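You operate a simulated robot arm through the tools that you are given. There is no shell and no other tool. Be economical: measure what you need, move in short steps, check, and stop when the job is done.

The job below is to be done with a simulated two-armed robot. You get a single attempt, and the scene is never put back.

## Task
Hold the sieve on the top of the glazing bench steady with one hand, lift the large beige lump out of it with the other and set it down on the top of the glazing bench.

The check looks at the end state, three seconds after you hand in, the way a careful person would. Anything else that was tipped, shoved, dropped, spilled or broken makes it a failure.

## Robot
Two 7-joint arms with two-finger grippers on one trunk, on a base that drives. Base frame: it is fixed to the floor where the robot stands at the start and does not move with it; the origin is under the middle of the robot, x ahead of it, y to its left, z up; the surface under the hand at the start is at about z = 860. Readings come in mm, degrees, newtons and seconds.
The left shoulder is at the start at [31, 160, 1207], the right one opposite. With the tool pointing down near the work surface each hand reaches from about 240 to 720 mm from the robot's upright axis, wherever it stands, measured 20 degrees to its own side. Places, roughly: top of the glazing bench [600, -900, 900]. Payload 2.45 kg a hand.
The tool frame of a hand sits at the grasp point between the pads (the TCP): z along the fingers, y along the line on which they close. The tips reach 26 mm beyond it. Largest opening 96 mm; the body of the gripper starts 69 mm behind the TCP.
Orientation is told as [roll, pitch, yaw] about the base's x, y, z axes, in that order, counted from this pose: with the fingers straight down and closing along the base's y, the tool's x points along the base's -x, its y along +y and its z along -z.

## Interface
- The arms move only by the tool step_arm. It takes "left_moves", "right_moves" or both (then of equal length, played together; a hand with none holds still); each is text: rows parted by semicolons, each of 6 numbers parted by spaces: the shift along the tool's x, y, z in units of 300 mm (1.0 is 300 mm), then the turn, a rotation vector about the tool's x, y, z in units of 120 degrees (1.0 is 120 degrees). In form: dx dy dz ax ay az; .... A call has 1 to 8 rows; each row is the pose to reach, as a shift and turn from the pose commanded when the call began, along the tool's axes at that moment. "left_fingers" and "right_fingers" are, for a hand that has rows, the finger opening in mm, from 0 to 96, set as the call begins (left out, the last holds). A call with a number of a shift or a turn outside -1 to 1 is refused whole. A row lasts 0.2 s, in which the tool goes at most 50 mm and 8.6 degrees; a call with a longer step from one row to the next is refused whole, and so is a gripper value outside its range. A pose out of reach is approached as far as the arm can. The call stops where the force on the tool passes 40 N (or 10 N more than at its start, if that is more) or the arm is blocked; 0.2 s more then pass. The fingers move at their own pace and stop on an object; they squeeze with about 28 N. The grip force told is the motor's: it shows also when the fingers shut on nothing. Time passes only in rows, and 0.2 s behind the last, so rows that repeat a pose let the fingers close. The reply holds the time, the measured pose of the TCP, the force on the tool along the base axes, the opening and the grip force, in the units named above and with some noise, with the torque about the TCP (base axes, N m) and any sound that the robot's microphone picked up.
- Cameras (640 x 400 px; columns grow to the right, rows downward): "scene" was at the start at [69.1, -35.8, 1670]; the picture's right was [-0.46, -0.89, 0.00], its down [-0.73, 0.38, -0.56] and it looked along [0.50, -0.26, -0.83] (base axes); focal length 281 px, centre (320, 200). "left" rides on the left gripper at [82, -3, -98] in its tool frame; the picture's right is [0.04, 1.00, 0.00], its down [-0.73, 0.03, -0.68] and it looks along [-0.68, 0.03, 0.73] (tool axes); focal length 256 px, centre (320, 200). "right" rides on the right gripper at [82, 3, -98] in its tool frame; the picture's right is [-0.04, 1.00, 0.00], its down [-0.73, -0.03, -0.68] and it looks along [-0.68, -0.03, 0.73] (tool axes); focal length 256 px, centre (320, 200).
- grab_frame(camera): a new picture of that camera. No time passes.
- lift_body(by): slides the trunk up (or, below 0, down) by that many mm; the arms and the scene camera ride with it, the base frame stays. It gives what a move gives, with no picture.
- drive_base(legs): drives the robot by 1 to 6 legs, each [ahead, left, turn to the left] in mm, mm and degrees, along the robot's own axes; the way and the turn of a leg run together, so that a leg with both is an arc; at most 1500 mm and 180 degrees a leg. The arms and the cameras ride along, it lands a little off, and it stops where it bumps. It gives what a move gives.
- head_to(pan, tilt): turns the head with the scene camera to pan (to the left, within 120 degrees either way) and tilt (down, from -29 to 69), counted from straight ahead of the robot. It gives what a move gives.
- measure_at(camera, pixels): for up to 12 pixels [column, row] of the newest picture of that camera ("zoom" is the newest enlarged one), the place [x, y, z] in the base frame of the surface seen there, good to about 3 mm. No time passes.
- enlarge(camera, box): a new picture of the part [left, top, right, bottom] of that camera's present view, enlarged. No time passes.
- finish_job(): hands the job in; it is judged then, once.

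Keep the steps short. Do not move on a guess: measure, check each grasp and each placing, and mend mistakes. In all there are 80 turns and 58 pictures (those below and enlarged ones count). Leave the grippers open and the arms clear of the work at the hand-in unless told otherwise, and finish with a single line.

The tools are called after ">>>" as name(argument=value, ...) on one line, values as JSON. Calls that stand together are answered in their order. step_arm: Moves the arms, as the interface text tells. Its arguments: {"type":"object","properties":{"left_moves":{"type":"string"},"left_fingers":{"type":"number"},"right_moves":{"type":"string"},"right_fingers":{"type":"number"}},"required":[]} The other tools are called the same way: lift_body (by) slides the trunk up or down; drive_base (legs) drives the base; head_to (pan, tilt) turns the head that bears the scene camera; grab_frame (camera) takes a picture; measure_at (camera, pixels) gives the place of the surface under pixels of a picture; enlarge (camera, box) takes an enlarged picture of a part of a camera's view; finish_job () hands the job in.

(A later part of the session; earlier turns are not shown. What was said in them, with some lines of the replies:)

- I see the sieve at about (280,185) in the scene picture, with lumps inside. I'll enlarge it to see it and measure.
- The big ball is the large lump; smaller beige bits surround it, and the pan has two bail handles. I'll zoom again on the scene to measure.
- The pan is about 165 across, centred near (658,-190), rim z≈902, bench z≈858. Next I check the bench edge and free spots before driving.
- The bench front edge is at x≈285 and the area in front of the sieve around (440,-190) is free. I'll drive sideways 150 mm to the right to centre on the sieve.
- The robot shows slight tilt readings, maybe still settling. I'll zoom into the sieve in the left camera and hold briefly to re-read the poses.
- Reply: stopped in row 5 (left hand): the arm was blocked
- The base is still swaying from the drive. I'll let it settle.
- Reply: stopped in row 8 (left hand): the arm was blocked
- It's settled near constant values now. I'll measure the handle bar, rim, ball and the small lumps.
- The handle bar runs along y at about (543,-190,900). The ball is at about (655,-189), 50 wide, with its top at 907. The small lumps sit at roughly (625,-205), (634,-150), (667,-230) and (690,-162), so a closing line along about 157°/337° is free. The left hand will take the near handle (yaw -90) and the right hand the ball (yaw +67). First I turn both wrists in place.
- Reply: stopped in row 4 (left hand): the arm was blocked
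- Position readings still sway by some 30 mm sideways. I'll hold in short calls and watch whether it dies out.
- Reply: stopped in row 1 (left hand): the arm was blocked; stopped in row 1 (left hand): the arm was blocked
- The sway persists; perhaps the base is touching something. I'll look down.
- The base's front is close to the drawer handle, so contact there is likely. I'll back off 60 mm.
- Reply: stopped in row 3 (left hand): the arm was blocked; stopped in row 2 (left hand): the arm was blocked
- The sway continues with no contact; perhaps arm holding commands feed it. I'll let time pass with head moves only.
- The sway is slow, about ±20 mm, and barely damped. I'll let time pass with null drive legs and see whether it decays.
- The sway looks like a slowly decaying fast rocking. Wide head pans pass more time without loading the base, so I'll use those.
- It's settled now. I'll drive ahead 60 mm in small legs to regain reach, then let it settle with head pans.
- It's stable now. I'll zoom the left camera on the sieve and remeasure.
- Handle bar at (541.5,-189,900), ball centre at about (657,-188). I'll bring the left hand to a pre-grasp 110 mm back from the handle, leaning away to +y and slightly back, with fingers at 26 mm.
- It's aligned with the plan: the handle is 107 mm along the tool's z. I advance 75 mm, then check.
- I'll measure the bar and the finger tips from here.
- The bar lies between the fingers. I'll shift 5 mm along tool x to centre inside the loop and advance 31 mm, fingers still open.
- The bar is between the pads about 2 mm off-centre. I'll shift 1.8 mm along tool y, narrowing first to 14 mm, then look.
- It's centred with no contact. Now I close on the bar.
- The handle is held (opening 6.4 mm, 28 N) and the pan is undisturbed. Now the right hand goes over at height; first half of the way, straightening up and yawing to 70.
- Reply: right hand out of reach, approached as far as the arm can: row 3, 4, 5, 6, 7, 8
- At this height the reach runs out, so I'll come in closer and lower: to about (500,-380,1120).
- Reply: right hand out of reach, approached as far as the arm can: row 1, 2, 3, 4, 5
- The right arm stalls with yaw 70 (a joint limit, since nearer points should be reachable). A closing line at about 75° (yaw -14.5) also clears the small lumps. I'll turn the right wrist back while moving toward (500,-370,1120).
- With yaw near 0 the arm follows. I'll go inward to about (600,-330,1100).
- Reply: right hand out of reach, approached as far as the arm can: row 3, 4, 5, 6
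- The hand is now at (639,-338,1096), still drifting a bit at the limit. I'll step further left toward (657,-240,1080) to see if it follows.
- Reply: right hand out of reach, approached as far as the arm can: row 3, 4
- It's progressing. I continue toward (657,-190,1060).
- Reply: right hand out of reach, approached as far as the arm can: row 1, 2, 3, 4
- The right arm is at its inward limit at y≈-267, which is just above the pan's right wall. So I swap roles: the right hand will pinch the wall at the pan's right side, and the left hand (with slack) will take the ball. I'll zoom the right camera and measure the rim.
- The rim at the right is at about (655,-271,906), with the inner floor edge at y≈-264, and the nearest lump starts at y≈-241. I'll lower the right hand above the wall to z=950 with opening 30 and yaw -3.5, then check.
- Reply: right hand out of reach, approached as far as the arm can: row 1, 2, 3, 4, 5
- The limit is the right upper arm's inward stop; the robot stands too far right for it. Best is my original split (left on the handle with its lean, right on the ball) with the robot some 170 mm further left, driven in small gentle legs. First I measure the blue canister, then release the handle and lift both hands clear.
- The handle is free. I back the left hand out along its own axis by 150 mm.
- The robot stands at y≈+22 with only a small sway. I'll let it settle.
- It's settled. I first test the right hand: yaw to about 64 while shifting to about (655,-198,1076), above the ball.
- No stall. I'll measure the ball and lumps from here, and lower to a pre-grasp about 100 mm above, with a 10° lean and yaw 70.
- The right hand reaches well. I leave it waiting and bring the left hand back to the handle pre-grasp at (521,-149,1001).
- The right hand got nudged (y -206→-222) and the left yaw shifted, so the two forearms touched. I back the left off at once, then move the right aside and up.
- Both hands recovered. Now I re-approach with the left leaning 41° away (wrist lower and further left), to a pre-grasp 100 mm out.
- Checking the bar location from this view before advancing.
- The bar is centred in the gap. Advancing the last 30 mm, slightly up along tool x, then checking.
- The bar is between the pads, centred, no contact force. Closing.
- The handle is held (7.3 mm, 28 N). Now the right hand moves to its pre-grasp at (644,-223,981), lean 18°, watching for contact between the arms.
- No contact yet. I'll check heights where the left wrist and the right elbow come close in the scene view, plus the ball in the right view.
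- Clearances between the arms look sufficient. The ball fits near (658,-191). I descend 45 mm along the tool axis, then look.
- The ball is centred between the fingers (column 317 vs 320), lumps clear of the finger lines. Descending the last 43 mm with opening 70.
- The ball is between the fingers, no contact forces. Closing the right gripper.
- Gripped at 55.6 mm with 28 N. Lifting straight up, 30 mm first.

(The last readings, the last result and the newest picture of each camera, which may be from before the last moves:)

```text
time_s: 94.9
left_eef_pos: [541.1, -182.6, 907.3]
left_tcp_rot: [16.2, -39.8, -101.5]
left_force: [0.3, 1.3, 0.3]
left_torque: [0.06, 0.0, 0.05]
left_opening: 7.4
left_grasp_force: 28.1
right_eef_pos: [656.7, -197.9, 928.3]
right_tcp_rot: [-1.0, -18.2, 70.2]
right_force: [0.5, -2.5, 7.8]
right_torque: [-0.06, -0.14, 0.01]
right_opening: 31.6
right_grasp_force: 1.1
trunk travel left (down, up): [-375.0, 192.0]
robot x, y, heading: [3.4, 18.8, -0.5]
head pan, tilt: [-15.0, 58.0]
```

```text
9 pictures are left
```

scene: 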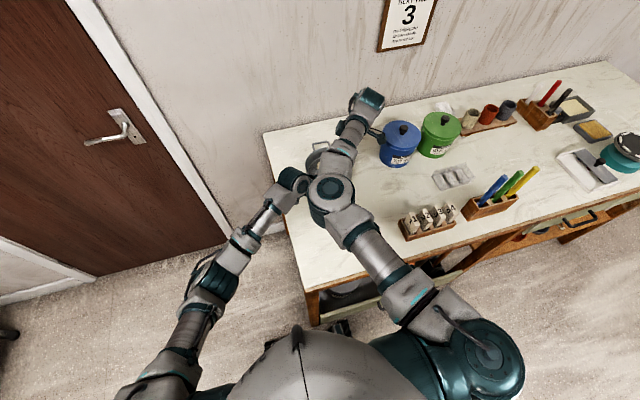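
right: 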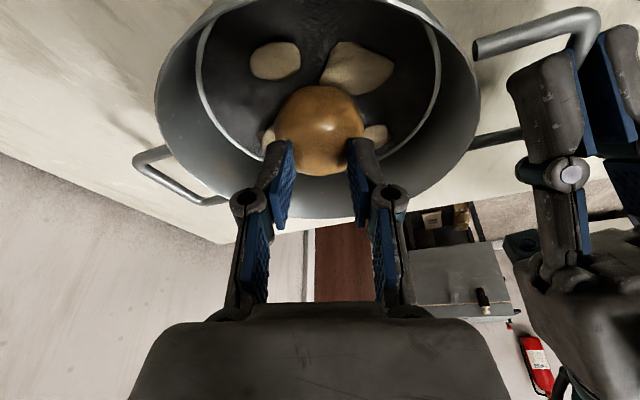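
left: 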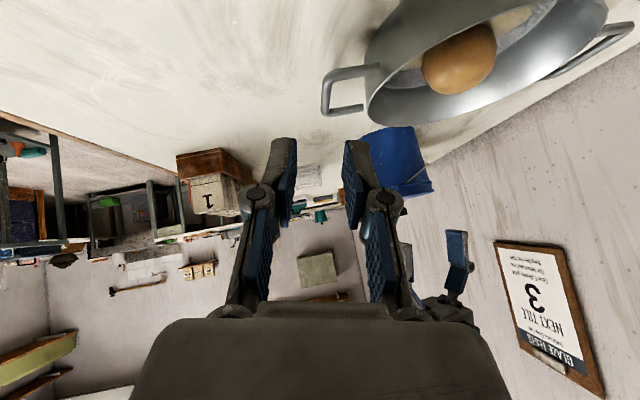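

The ball slipped out and is still in the sieve (opening 31.6). Nothing else moved. I'll open, look, and regrip a little lower with full squeeze.

>>> step_arm(right_moves="0 0 0 0 0 0;0 0 0 0 0 0;0 0 0 0 0 0", right_fingers=72)

>>> enlarge(camera="right", box=[200, 20, 450, 230])

```text
time_s: 95.7
left_eef_pos: [541.8, -183.7, 908.7]
left_tcp_rot: [16.2, -40.0, -101.5]
left_force: [-0.9, 0.6, -0.4]
left_torque: [0.21, -0.01, 0.1]
left_opening: 7.3
left_grasp_force: 27.9
right_eef_pos: [655.3, -198.8, 927.5]
right_tcp_rot: [-0.9, -18.1, 70.0]
right_force: [-0.4, -0.8, -0.2]
right_torque: [-0.01, -0.02, 0.03]
right_opening: 71.8
right_grasp_force: 0.0
trunk travel left (down, up): [-375.0, 192.0]
robot x, y, heading: [-3.0, 19.4, -0.2]
head pan, tilt: [-15.0, 58.0]
```

```text
1.90 times, centred on (325, 125) of right
```

zoom: 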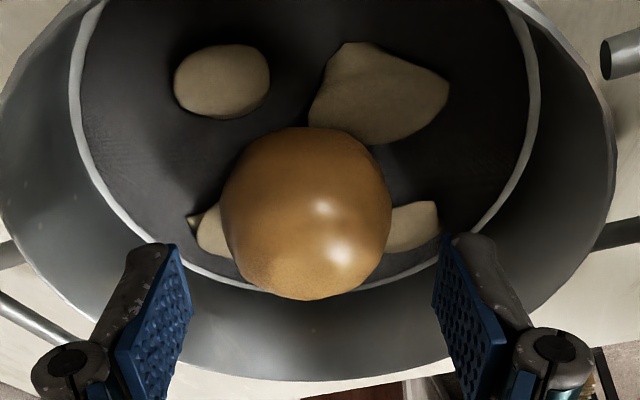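

>>> measure_at(camera="zoom", pixels=[[307, 215], [240, 210], [375, 210], [305, 140], [305, 180], [307, 250], [307, 285], [260, 260], [350, 260], [305, 110], [220, 80], [415, 225]])

```text
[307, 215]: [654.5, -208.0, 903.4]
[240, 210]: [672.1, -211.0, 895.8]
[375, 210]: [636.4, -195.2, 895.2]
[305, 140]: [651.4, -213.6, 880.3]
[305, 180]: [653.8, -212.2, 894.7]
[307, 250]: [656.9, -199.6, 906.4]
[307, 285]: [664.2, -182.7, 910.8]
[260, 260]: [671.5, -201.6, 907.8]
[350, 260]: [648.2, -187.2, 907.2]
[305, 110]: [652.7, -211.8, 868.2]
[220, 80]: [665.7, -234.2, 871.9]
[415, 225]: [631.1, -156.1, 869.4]
```

The fit shows the ball's centre nearer (659.5,-187.5), so I gripped about 6 mm off-centre. I go back down to (658,-191.5,893.5) with yaw 74, stepwise.

>>> step_arm(right_moves="0.003 0 0.03 0 0 -0.016;0.006 0 0.06 0 0 -0.033;0.009 0 0.09 0 0 -0.033;0.0103 0 0.1157 0 0 -0.033;0.0103 0 0.1157 0 0 -0.033")

>>> enlarge(camera="right", box=[200, 50, 450, 260])

```text
time_s: 96.9
left_eef_pos: [541.6, -184.5, 909.5]
left_tcp_rot: [16.3, -39.8, -101.4]
left_force: [-0.9, 0.5, -0.9]
left_torque: [0.09, -0.01, 0.05]
left_opening: 7.5
left_grasp_force: 28.2
right_eef_pos: [657.8, -190.0, 892.3]
right_tcp_rot: [-2.2, -18.0, 74.2]
right_force: [-1.0, -0.9, -0.4]
right_torque: [-0.03, 0.0, 0.02]
right_opening: 72.1
right_grasp_force: 0.0
trunk travel left (down, up): [-375.0, 192.0]
robot x, y, heading: [0.2, 16.3, -0.2]
head pan, tilt: [-15.0, 58.0]
```

```text
1.90 times, centred on (325, 155) of right
```

zoom: 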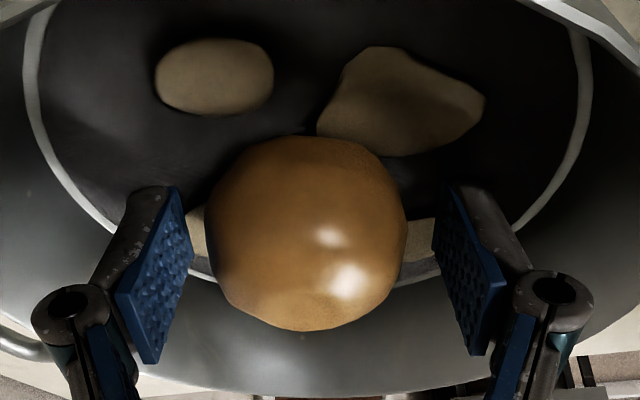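

It's well placed between the pads with no contact. I close fully.

>>> step_arm(right_moves="0 0 0 0 0 0;0 0 0 0 0 0;0 0 0 0 0 0;0 0 0 0 0 0;0 0 0 0 0 0", right_fingers=0)

>>> step_arm(right_moves="-0.002 0 -0.006 0 0 0;-0.004 0 -0.012 0 0 0;-0.006 0 -0.019 0 0 0;-0.008 0 -0.025 0 0 0;-0.0105 0 -0.032 0 0 0;-0.0105 0 -0.032 0 0 0")

```text
time_s: 98.1
left_eef_pos: [542.5, -184.4, 908.7]
left_tcp_rot: [16.4, -39.8, -101.5]
left_force: [0.7, -0.3, -0.1]
left_torque: [-0.05, -0.02, 0.04]
left_opening: 7.2
left_grasp_force: 28.1
right_eef_pos: [658.7, -189.9, 893.6]
right_tcp_rot: [-2.2, -18.1, 74.3]
right_force: [0.9, -1.7, 4.5]
right_torque: [-0.01, 0.07, 0.02]
right_opening: 55.3
right_grasp_force: 27.4
trunk travel left (down, up): [-375.0, 192.0]
robot x, y, heading: [2.5, 16.2, -0.2]
head pan, tilt: [-15.0, 58.0]
```

```text
time_s: 99.5
left_eef_pos: [542.8, -183.8, 907.6]
left_tcp_rot: [16.3, -39.9, -101.5]
left_force: [-0.3, -0.3, 0.0]
left_torque: [0.06, -0.01, 0.05]
left_opening: 7.2
left_grasp_force: 27.8
right_eef_pos: [659.7, -191.1, 902.6]
right_tcp_rot: [-2.1, -18.1, 74.3]
right_force: [-0.5, 0.8, -1.5]
right_torque: [0.02, 0.01, -0.02]
right_opening: 55.3
right_grasp_force: 28.4
trunk travel left (down, up): [-375.0, 192.0]
robot x, y, heading: [-1.9, 17.0, 0.0]
head pan, tilt: [-15.0, 58.0]
```

Held at 55.3 mm after a 10 mm lift; the force shows its weight. Continuing gently.

>>> step_arm(right_moves="-0.006 0 -0.02 0 0 0;-0.013 0 -0.04 0 0 0;-0.019 0 -0.06 0 0 0;-0.026 0 -0.08 0 0 0;-0.032 0 -0.1 0 0 0;-0.039 0 -0.12 0 0 0;-0.045 0 -0.14 0 0 0;-0.052 0 -0.16 0 0 0")

>>> grab_frame(camera="right")

```text
time_s: 101.3
left_eef_pos: [542.0, -184.1, 909.5]
left_tcp_rot: [16.3, -39.9, -101.5]
left_force: [-0.6, 0.1, 1.0]
left_torque: [-0.03, 0.02, 0.06]
left_opening: 7.2
left_grasp_force: 27.7
right_eef_pos: [657.3, -189.1, 953.2]
right_tcp_rot: [-2.2, -18.0, 74.3]
right_force: [1.0, 0.5, -1.7]
right_torque: [0.0, 0.02, -0.03]
right_opening: 55.4
right_grasp_force: 28.5
trunk travel left (down, up): [-375.0, 192.0]
robot x, y, heading: [3.1, 14.7, -0.2]
head pan, tilt: [-15.0, 58.0]
```

```text
6 pictures are left
```

right: 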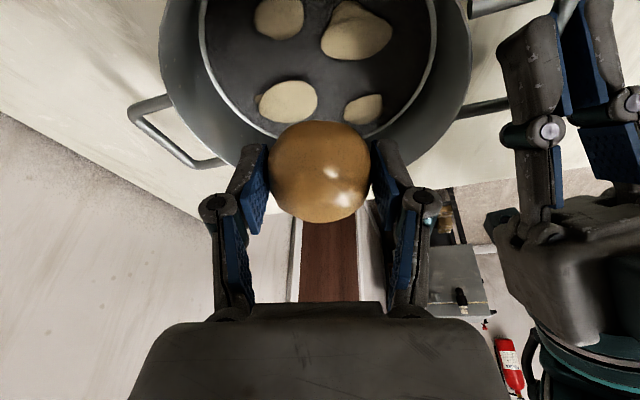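

The ball is firmly held and all four small lumps remain in the sieve. I raise it another 35 mm, and carry it to above the free spot at (545,-310).

>>> step_arm(right_moves="-0.018 -0.002 -0.055 0 0 0;-0.036 -0.004 -0.111 0 0 0;0.042 0.037 -0.138 0 0 0;0.119 0.077 -0.165 0 0 0;0.197 0.118 -0.192 0 0 0;0.274 0.159 -0.218 0 0 0;0.352 0.199 -0.245 0 0 0;0.429 0.24 -0.272 0 0 0")

>>> grab_frame(camera="right")

```text
time_s: 103.1
left_eef_pos: [541.5, -184.0, 908.8]
left_tcp_rot: [16.3, -39.8, -101.5]
left_force: [-0.7, -0.5, 0.1]
left_torque: [-0.09, -0.01, 0.06]
left_opening: 7.2
left_grasp_force: 27.8
right_eef_pos: [543.2, -309.6, 990.3]
right_tcp_rot: [-2.1, -18.1, 74.2]
right_force: [1.1, 0.2, -1.4]
right_torque: [-0.02, 0.04, 0.02]
right_opening: 55.3
right_grasp_force: 28.4
trunk travel left (down, up): [-375.0, 192.0]
robot x, y, heading: [4.7, 16.2, 0.0]
head pan, tilt: [-15.0, 58.0]
```

```text
5 pictures are left
```

right: 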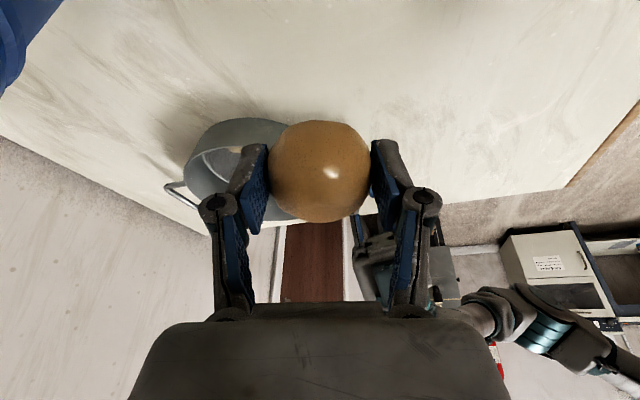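

Free bench below. Lowering straight down to z≈896.

>>> step_arm(right_moves="0.016 0.002 0.05 0 0 0;0.032 0.004 0.1 0 0 0;0.049 0.006 0.15 0 0 0;0.065 0.008 0.2 0 0 0;0.081 0.01 0.25 0 0 0;0.097 0.012 0.298 0 0 0;0.097 0.012 0.298 0 0 0")

>>> step_arm(right_moves="0.002 0 0.006 0 0 0;0.004 0 0.011 0 0 0;0.004 0 0.011 0 0 0")

```text
time_s: 104.7
left_eef_pos: [541.1, -183.5, 909.5]
left_tcp_rot: [16.3, -39.8, -101.5]
left_force: [0.5, 0.6, 0.0]
left_torque: [-0.05, -0.02, -0.03]
left_opening: 7.3
left_grasp_force: 28.0
right_eef_pos: [544.0, -309.9, 894.0]
right_tcp_rot: [-2.0, -18.0, 74.3]
right_force: [-0.2, -0.3, -1.4]
right_torque: [-0.03, -0.02, -0.01]
right_opening: 55.4
right_grasp_force: 28.8
trunk travel left (down, up): [-375.0, 192.0]
robot x, y, heading: [1.9, 16.6, -0.1]
head pan, tilt: [-15.0, 58.0]
```

```text
time_s: 105.5
left_eef_pos: [541.5, -182.7, 907.8]
left_tcp_rot: [16.3, -39.9, -101.4]
left_force: [-0.1, -0.3, -0.4]
left_torque: [0.01, 0.01, -0.01]
left_opening: 7.3
left_grasp_force: 27.6
right_eef_pos: [544.6, -310.4, 889.8]
right_tcp_rot: [-2.1, -18.2, 74.3]
right_force: [0.4, -0.2, -1.8]
right_torque: [0.0, 0.01, -0.03]
right_opening: 55.6
right_grasp_force: 28.1
trunk travel left (down, up): [-375.0, 192.0]
robot x, y, heading: [2.7, 13.0, -0.6]
head pan, tilt: [-15.0, 58.0]
```

No contact yet; another 2 mm, then 2 mm.

>>> step_arm(right_moves="0.002 0 0.0063 0 0 0;0.002 0 0.0063 0 0 0;0.002 0 0.0063 0 0 0")

```text
time_s: 106.3
left_eef_pos: [542.0, -183.6, 908.7]
left_tcp_rot: [16.3, -39.9, -101.4]
left_force: [0.5, -0.5, 0.5]
left_torque: [-0.03, -0.01, 0.05]
left_opening: 7.4
left_grasp_force: 27.8
right_eef_pos: [544.8, -309.5, 890.1]
right_tcp_rot: [-2.1, -18.0, 74.3]
right_force: [0.4, 0.1, -1.0]
right_torque: [0.0, -0.01, -0.01]
right_opening: 55.7
right_grasp_force: 28.4
trunk travel left (down, up): [-375.0, 192.0]
robot x, y, heading: [1.7, 19.5, -0.1]
head pan, tilt: [-15.0, 58.0]
```

>>> step_arm(right_moves="0.001 0 0.0033 0 0 0;0.002 0 0.0063 0 0 0;0.002 0 0.0063 0 0 0")

>>> enlarge(camera="right", box=[200, 80, 450, 260])

```text
time_s: 107.1
left_eef_pos: [540.0, -183.8, 909.5]
left_tcp_rot: [16.4, -39.8, -101.5]
left_force: [-0.1, -0.2, 0.7]
left_torque: [0.02, 0.04, 0.04]
left_opening: 7.4
left_grasp_force: 28.3
right_eef_pos: [545.2, -309.9, 890.2]
right_tcp_rot: [-2.2, -18.0, 74.2]
right_force: [2.4, -2.4, 13.7]
right_torque: [0.04, -0.05, -0.03]
right_opening: 55.4
right_grasp_force: 28.1
trunk travel left (down, up): [-375.0, 192.0]
robot x, y, heading: [3.5, 20.8, -0.4]
head pan, tilt: [-15.0, 58.0]
```

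```text
2.22 times, centred on (325, 170) of right
```

zoom: 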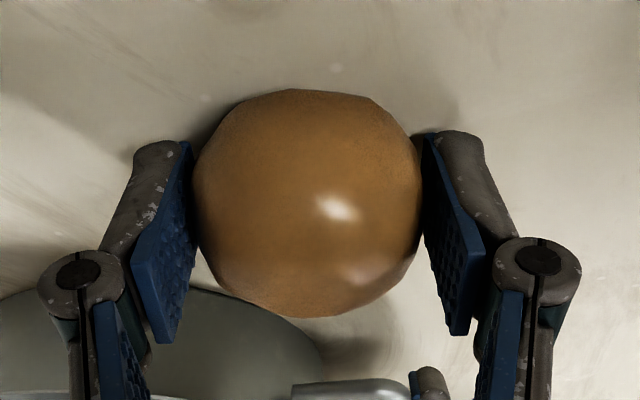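

It's in contact with the bench (13.7 N). I ease up 1 mm, then open a little.

>>> step_arm(right_moves="-0.001 0 -0.0033 0 0 0;-0.001 0 -0.0033 0 0 0;-0.001 0 -0.0033 0 0 0")

>>> step_arm(right_moves="0 0 0 0 0 0;0 0 0 0 0 0;0 0 0 0 0 0;0 0 0 0 0 0", right_fingers=62)

>>> enlarge(camera="right", box=[200, 80, 450, 260])

```text
time_s: 107.9
left_eef_pos: [541.8, -183.9, 907.6]
left_tcp_rot: [16.4, -39.9, -101.5]
left_force: [0.0, -0.9, -0.3]
left_torque: [0.04, -0.03, 0.02]
left_opening: 7.4
left_grasp_force: 27.8
right_eef_pos: [544.7, -309.1, 889.1]
right_tcp_rot: [-2.2, -18.0, 74.3]
right_force: [5.2, -3.0, 12.9]
right_torque: [-0.05, -0.2, -0.06]
right_opening: 55.7
right_grasp_force: 28.0
trunk travel left (down, up): [-375.0, 192.0]
robot x, y, heading: [3.1, 17.6, 0.2]
head pan, tilt: [-15.0, 58.0]
```

```text
time_s: 108.9
left_eef_pos: [541.5, -183.5, 909.2]
left_tcp_rot: [16.2, -40.0, -101.5]
left_force: [0.1, -1.0, 0.3]
left_torque: [-0.11, 0.0, 0.01]
left_opening: 7.3
left_grasp_force: 27.6
right_eef_pos: [545.1, -309.0, 887.9]
right_tcp_rot: [-2.1, -18.0, 74.3]
right_force: [-0.2, -0.4, -0.9]
right_torque: [0.02, -0.02, 0.01]
right_opening: 61.9
right_grasp_force: 0.1
trunk travel left (down, up): [-375.0, 192.0]
robot x, y, heading: [3.8, 22.1, -0.3]
head pan, tilt: [-15.0, 58.0]
```

```text
2.22 times, centred on (325, 170) of right
```

zoom: 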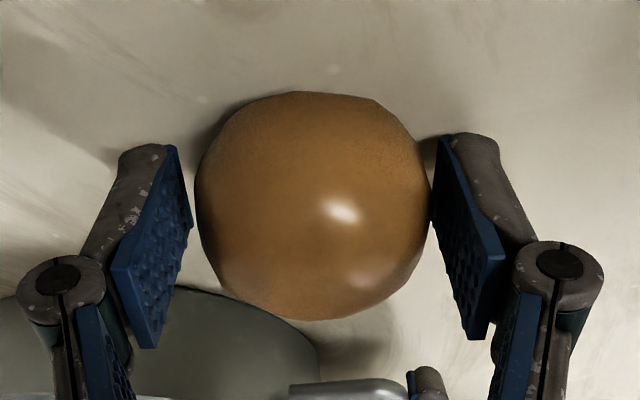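

The ball rests free at 62 mm. I open to 84, wait, and withdraw along the tool axis.

>>> step_arm(right_moves="0 0 0 0 0 0;0 0 0 0 0 0;0 0 0 0 0 0;0 0 -0.05 0 0 0;0 0 -0.15 0 0 0;0 0 -0.27 0 0 0;0 0 -0.4 0 0 0;0 0 -0.4 0 0 0", right_fingers=84)

>>> grab_frame(camera="right")

```text
time_s: 110.7
left_eef_pos: [542.8, -185.1, 909.1]
left_tcp_rot: [16.2, -40.0, -101.5]
left_force: [0.2, -0.3, -0.5]
left_torque: [0.14, 0.03, 0.06]
left_opening: 7.4
left_grasp_force: 28.0
right_eef_pos: [528.9, -342.9, 1003.8]
right_tcp_rot: [-2.1, -18.1, 74.3]
right_force: [0.4, 0.6, -0.2]
right_torque: [-0.01, -0.01, 0.0]
right_opening: 84.3
right_grasp_force: 0.1
trunk travel left (down, up): [-375.0, 192.0]
robot x, y, heading: [-2.0, 18.1, -0.1]
head pan, tilt: [-15.0, 58.0]
```

```text
2 pictures are left
```

right: 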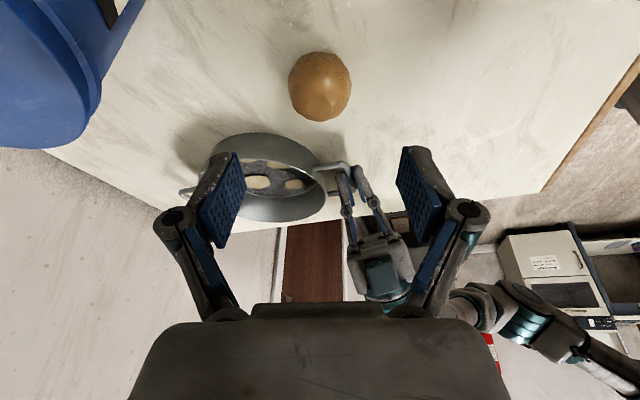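

The ball rests on the bench, about where I set it, and the sieve is in place. I'll check the ball's place, and release the handle.

>>> measure_at(camera="right", pixels=[[320, 85], [320, 60], [320, 115]])

>>> step_arm(left_moves="0 0 0 0 0 0;0 0 0 0 0 0;0 0 0 0 0 0", left_fingers=26)

>>> step_arm(left_moves="0 0 -0.05 0 0 0;0 0 -0.15 0 0 0;0 0 -0.25 0 0 0;0 0 -0.35 0 0 0;0 0 -0.45 0 0 0;0 0 -0.55 0 0 0;0 0 -0.55 0 0 0")

```text
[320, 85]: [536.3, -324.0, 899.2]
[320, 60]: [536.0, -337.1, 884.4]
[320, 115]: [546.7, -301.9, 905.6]
```

```text
time_s: 111.5
left_eef_pos: [541.5, -183.9, 907.7]
left_tcp_rot: [16.3, -39.9, -101.5]
left_force: [-0.4, 0.4, 0.4]
left_torque: [0.01, -0.03, -0.03]
left_opening: 26.2
left_grasp_force: 0.0
right_eef_pos: [529.6, -342.2, 1002.7]
right_tcp_rot: [-2.1, -18.0, 74.3]
right_force: [0.0, -0.3, -0.3]
right_torque: [0.01, -0.02, -0.01]
right_opening: 84.0
right_grasp_force: 0.0
trunk travel left (down, up): [-375.0, 192.0]
robot x, y, heading: [4.6, 22.0, -0.1]
head pan, tilt: [-15.0, 58.0]
```

```text
time_s: 113.1
left_eef_pos: [516.2, -73.3, 1030.7]
left_tcp_rot: [16.3, -39.8, -101.5]
left_force: [-0.4, 1.3, -0.4]
left_torque: [0.03, -0.02, 0.01]
left_opening: 26.2
left_grasp_force: 0.1
right_eef_pos: [530.0, -342.0, 1002.4]
right_tcp_rot: [-2.1, -18.0, 74.3]
right_force: [0.5, 0.3, 0.5]
right_torque: [-0.02, -0.03, 0.02]
right_opening: 84.0
right_grasp_force: 0.3
trunk travel left (down, up): [-375.0, 192.0]
robot x, y, heading: [1.6, 15.4, 0.1]
head pan, tilt: [-15.0, 58.0]
```

Both hands are free. I open the left gripper and raise the right hand a little further, then take a last look.

>>> step_arm(left_moves="0 0 0 0 0 0;0 0 0 0 0 0;0 0 0 0 0 0;0 0 0 0 0 0", left_fingers=90, right_moves="-0.02 0 -0.08 0 0 0;-0.04 0 -0.16 0 0 0;-0.06 0 -0.24 0 0 0;-0.06 0 -0.24 0 0 0")

>>> grab_frame(camera="right")

>>> grab_frame(camera="scene")

```text
time_s: 114.1
left_eef_pos: [516.1, -73.6, 1029.6]
left_tcp_rot: [16.4, -39.9, -101.5]
left_force: [0.1, 0.1, -0.1]
left_torque: [0.01, 0.02, 0.01]
left_opening: 90.2
left_grasp_force: 0.0
right_eef_pos: [524.8, -348.1, 1075.5]
right_tcp_rot: [-2.1, -18.0, 74.3]
right_force: [-0.4, -0.2, -0.5]
right_torque: [0.01, 0.02, 0.01]
right_opening: 84.0
right_grasp_force: 0.1
trunk travel left (down, up): [-375.0, 192.0]
robot x, y, heading: [-2.0, 17.3, -0.3]
head pan, tilt: [-15.0, 58.0]
```

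```text
1 pictures are left
```

right: 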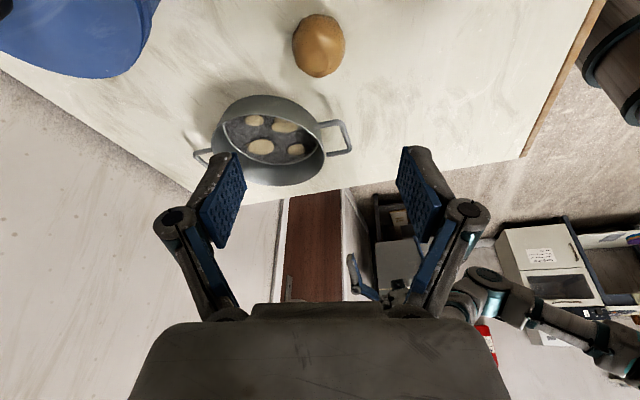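

```text
0 pictures are left
```

scene: 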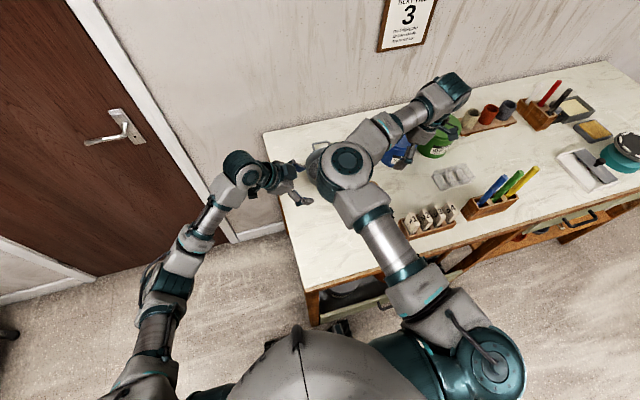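

The lump rests still on the bench at about (545,-312). The sieve stands in its place with its four small lumps, and both hands are open and clear. Handing in.

>>> finish_job()

```text
The job is handed in.
```

The large lump is out of the sieve and resting on the glazing bench; the sieve and its four small lumps are still in place, and both grippers are open and clear.
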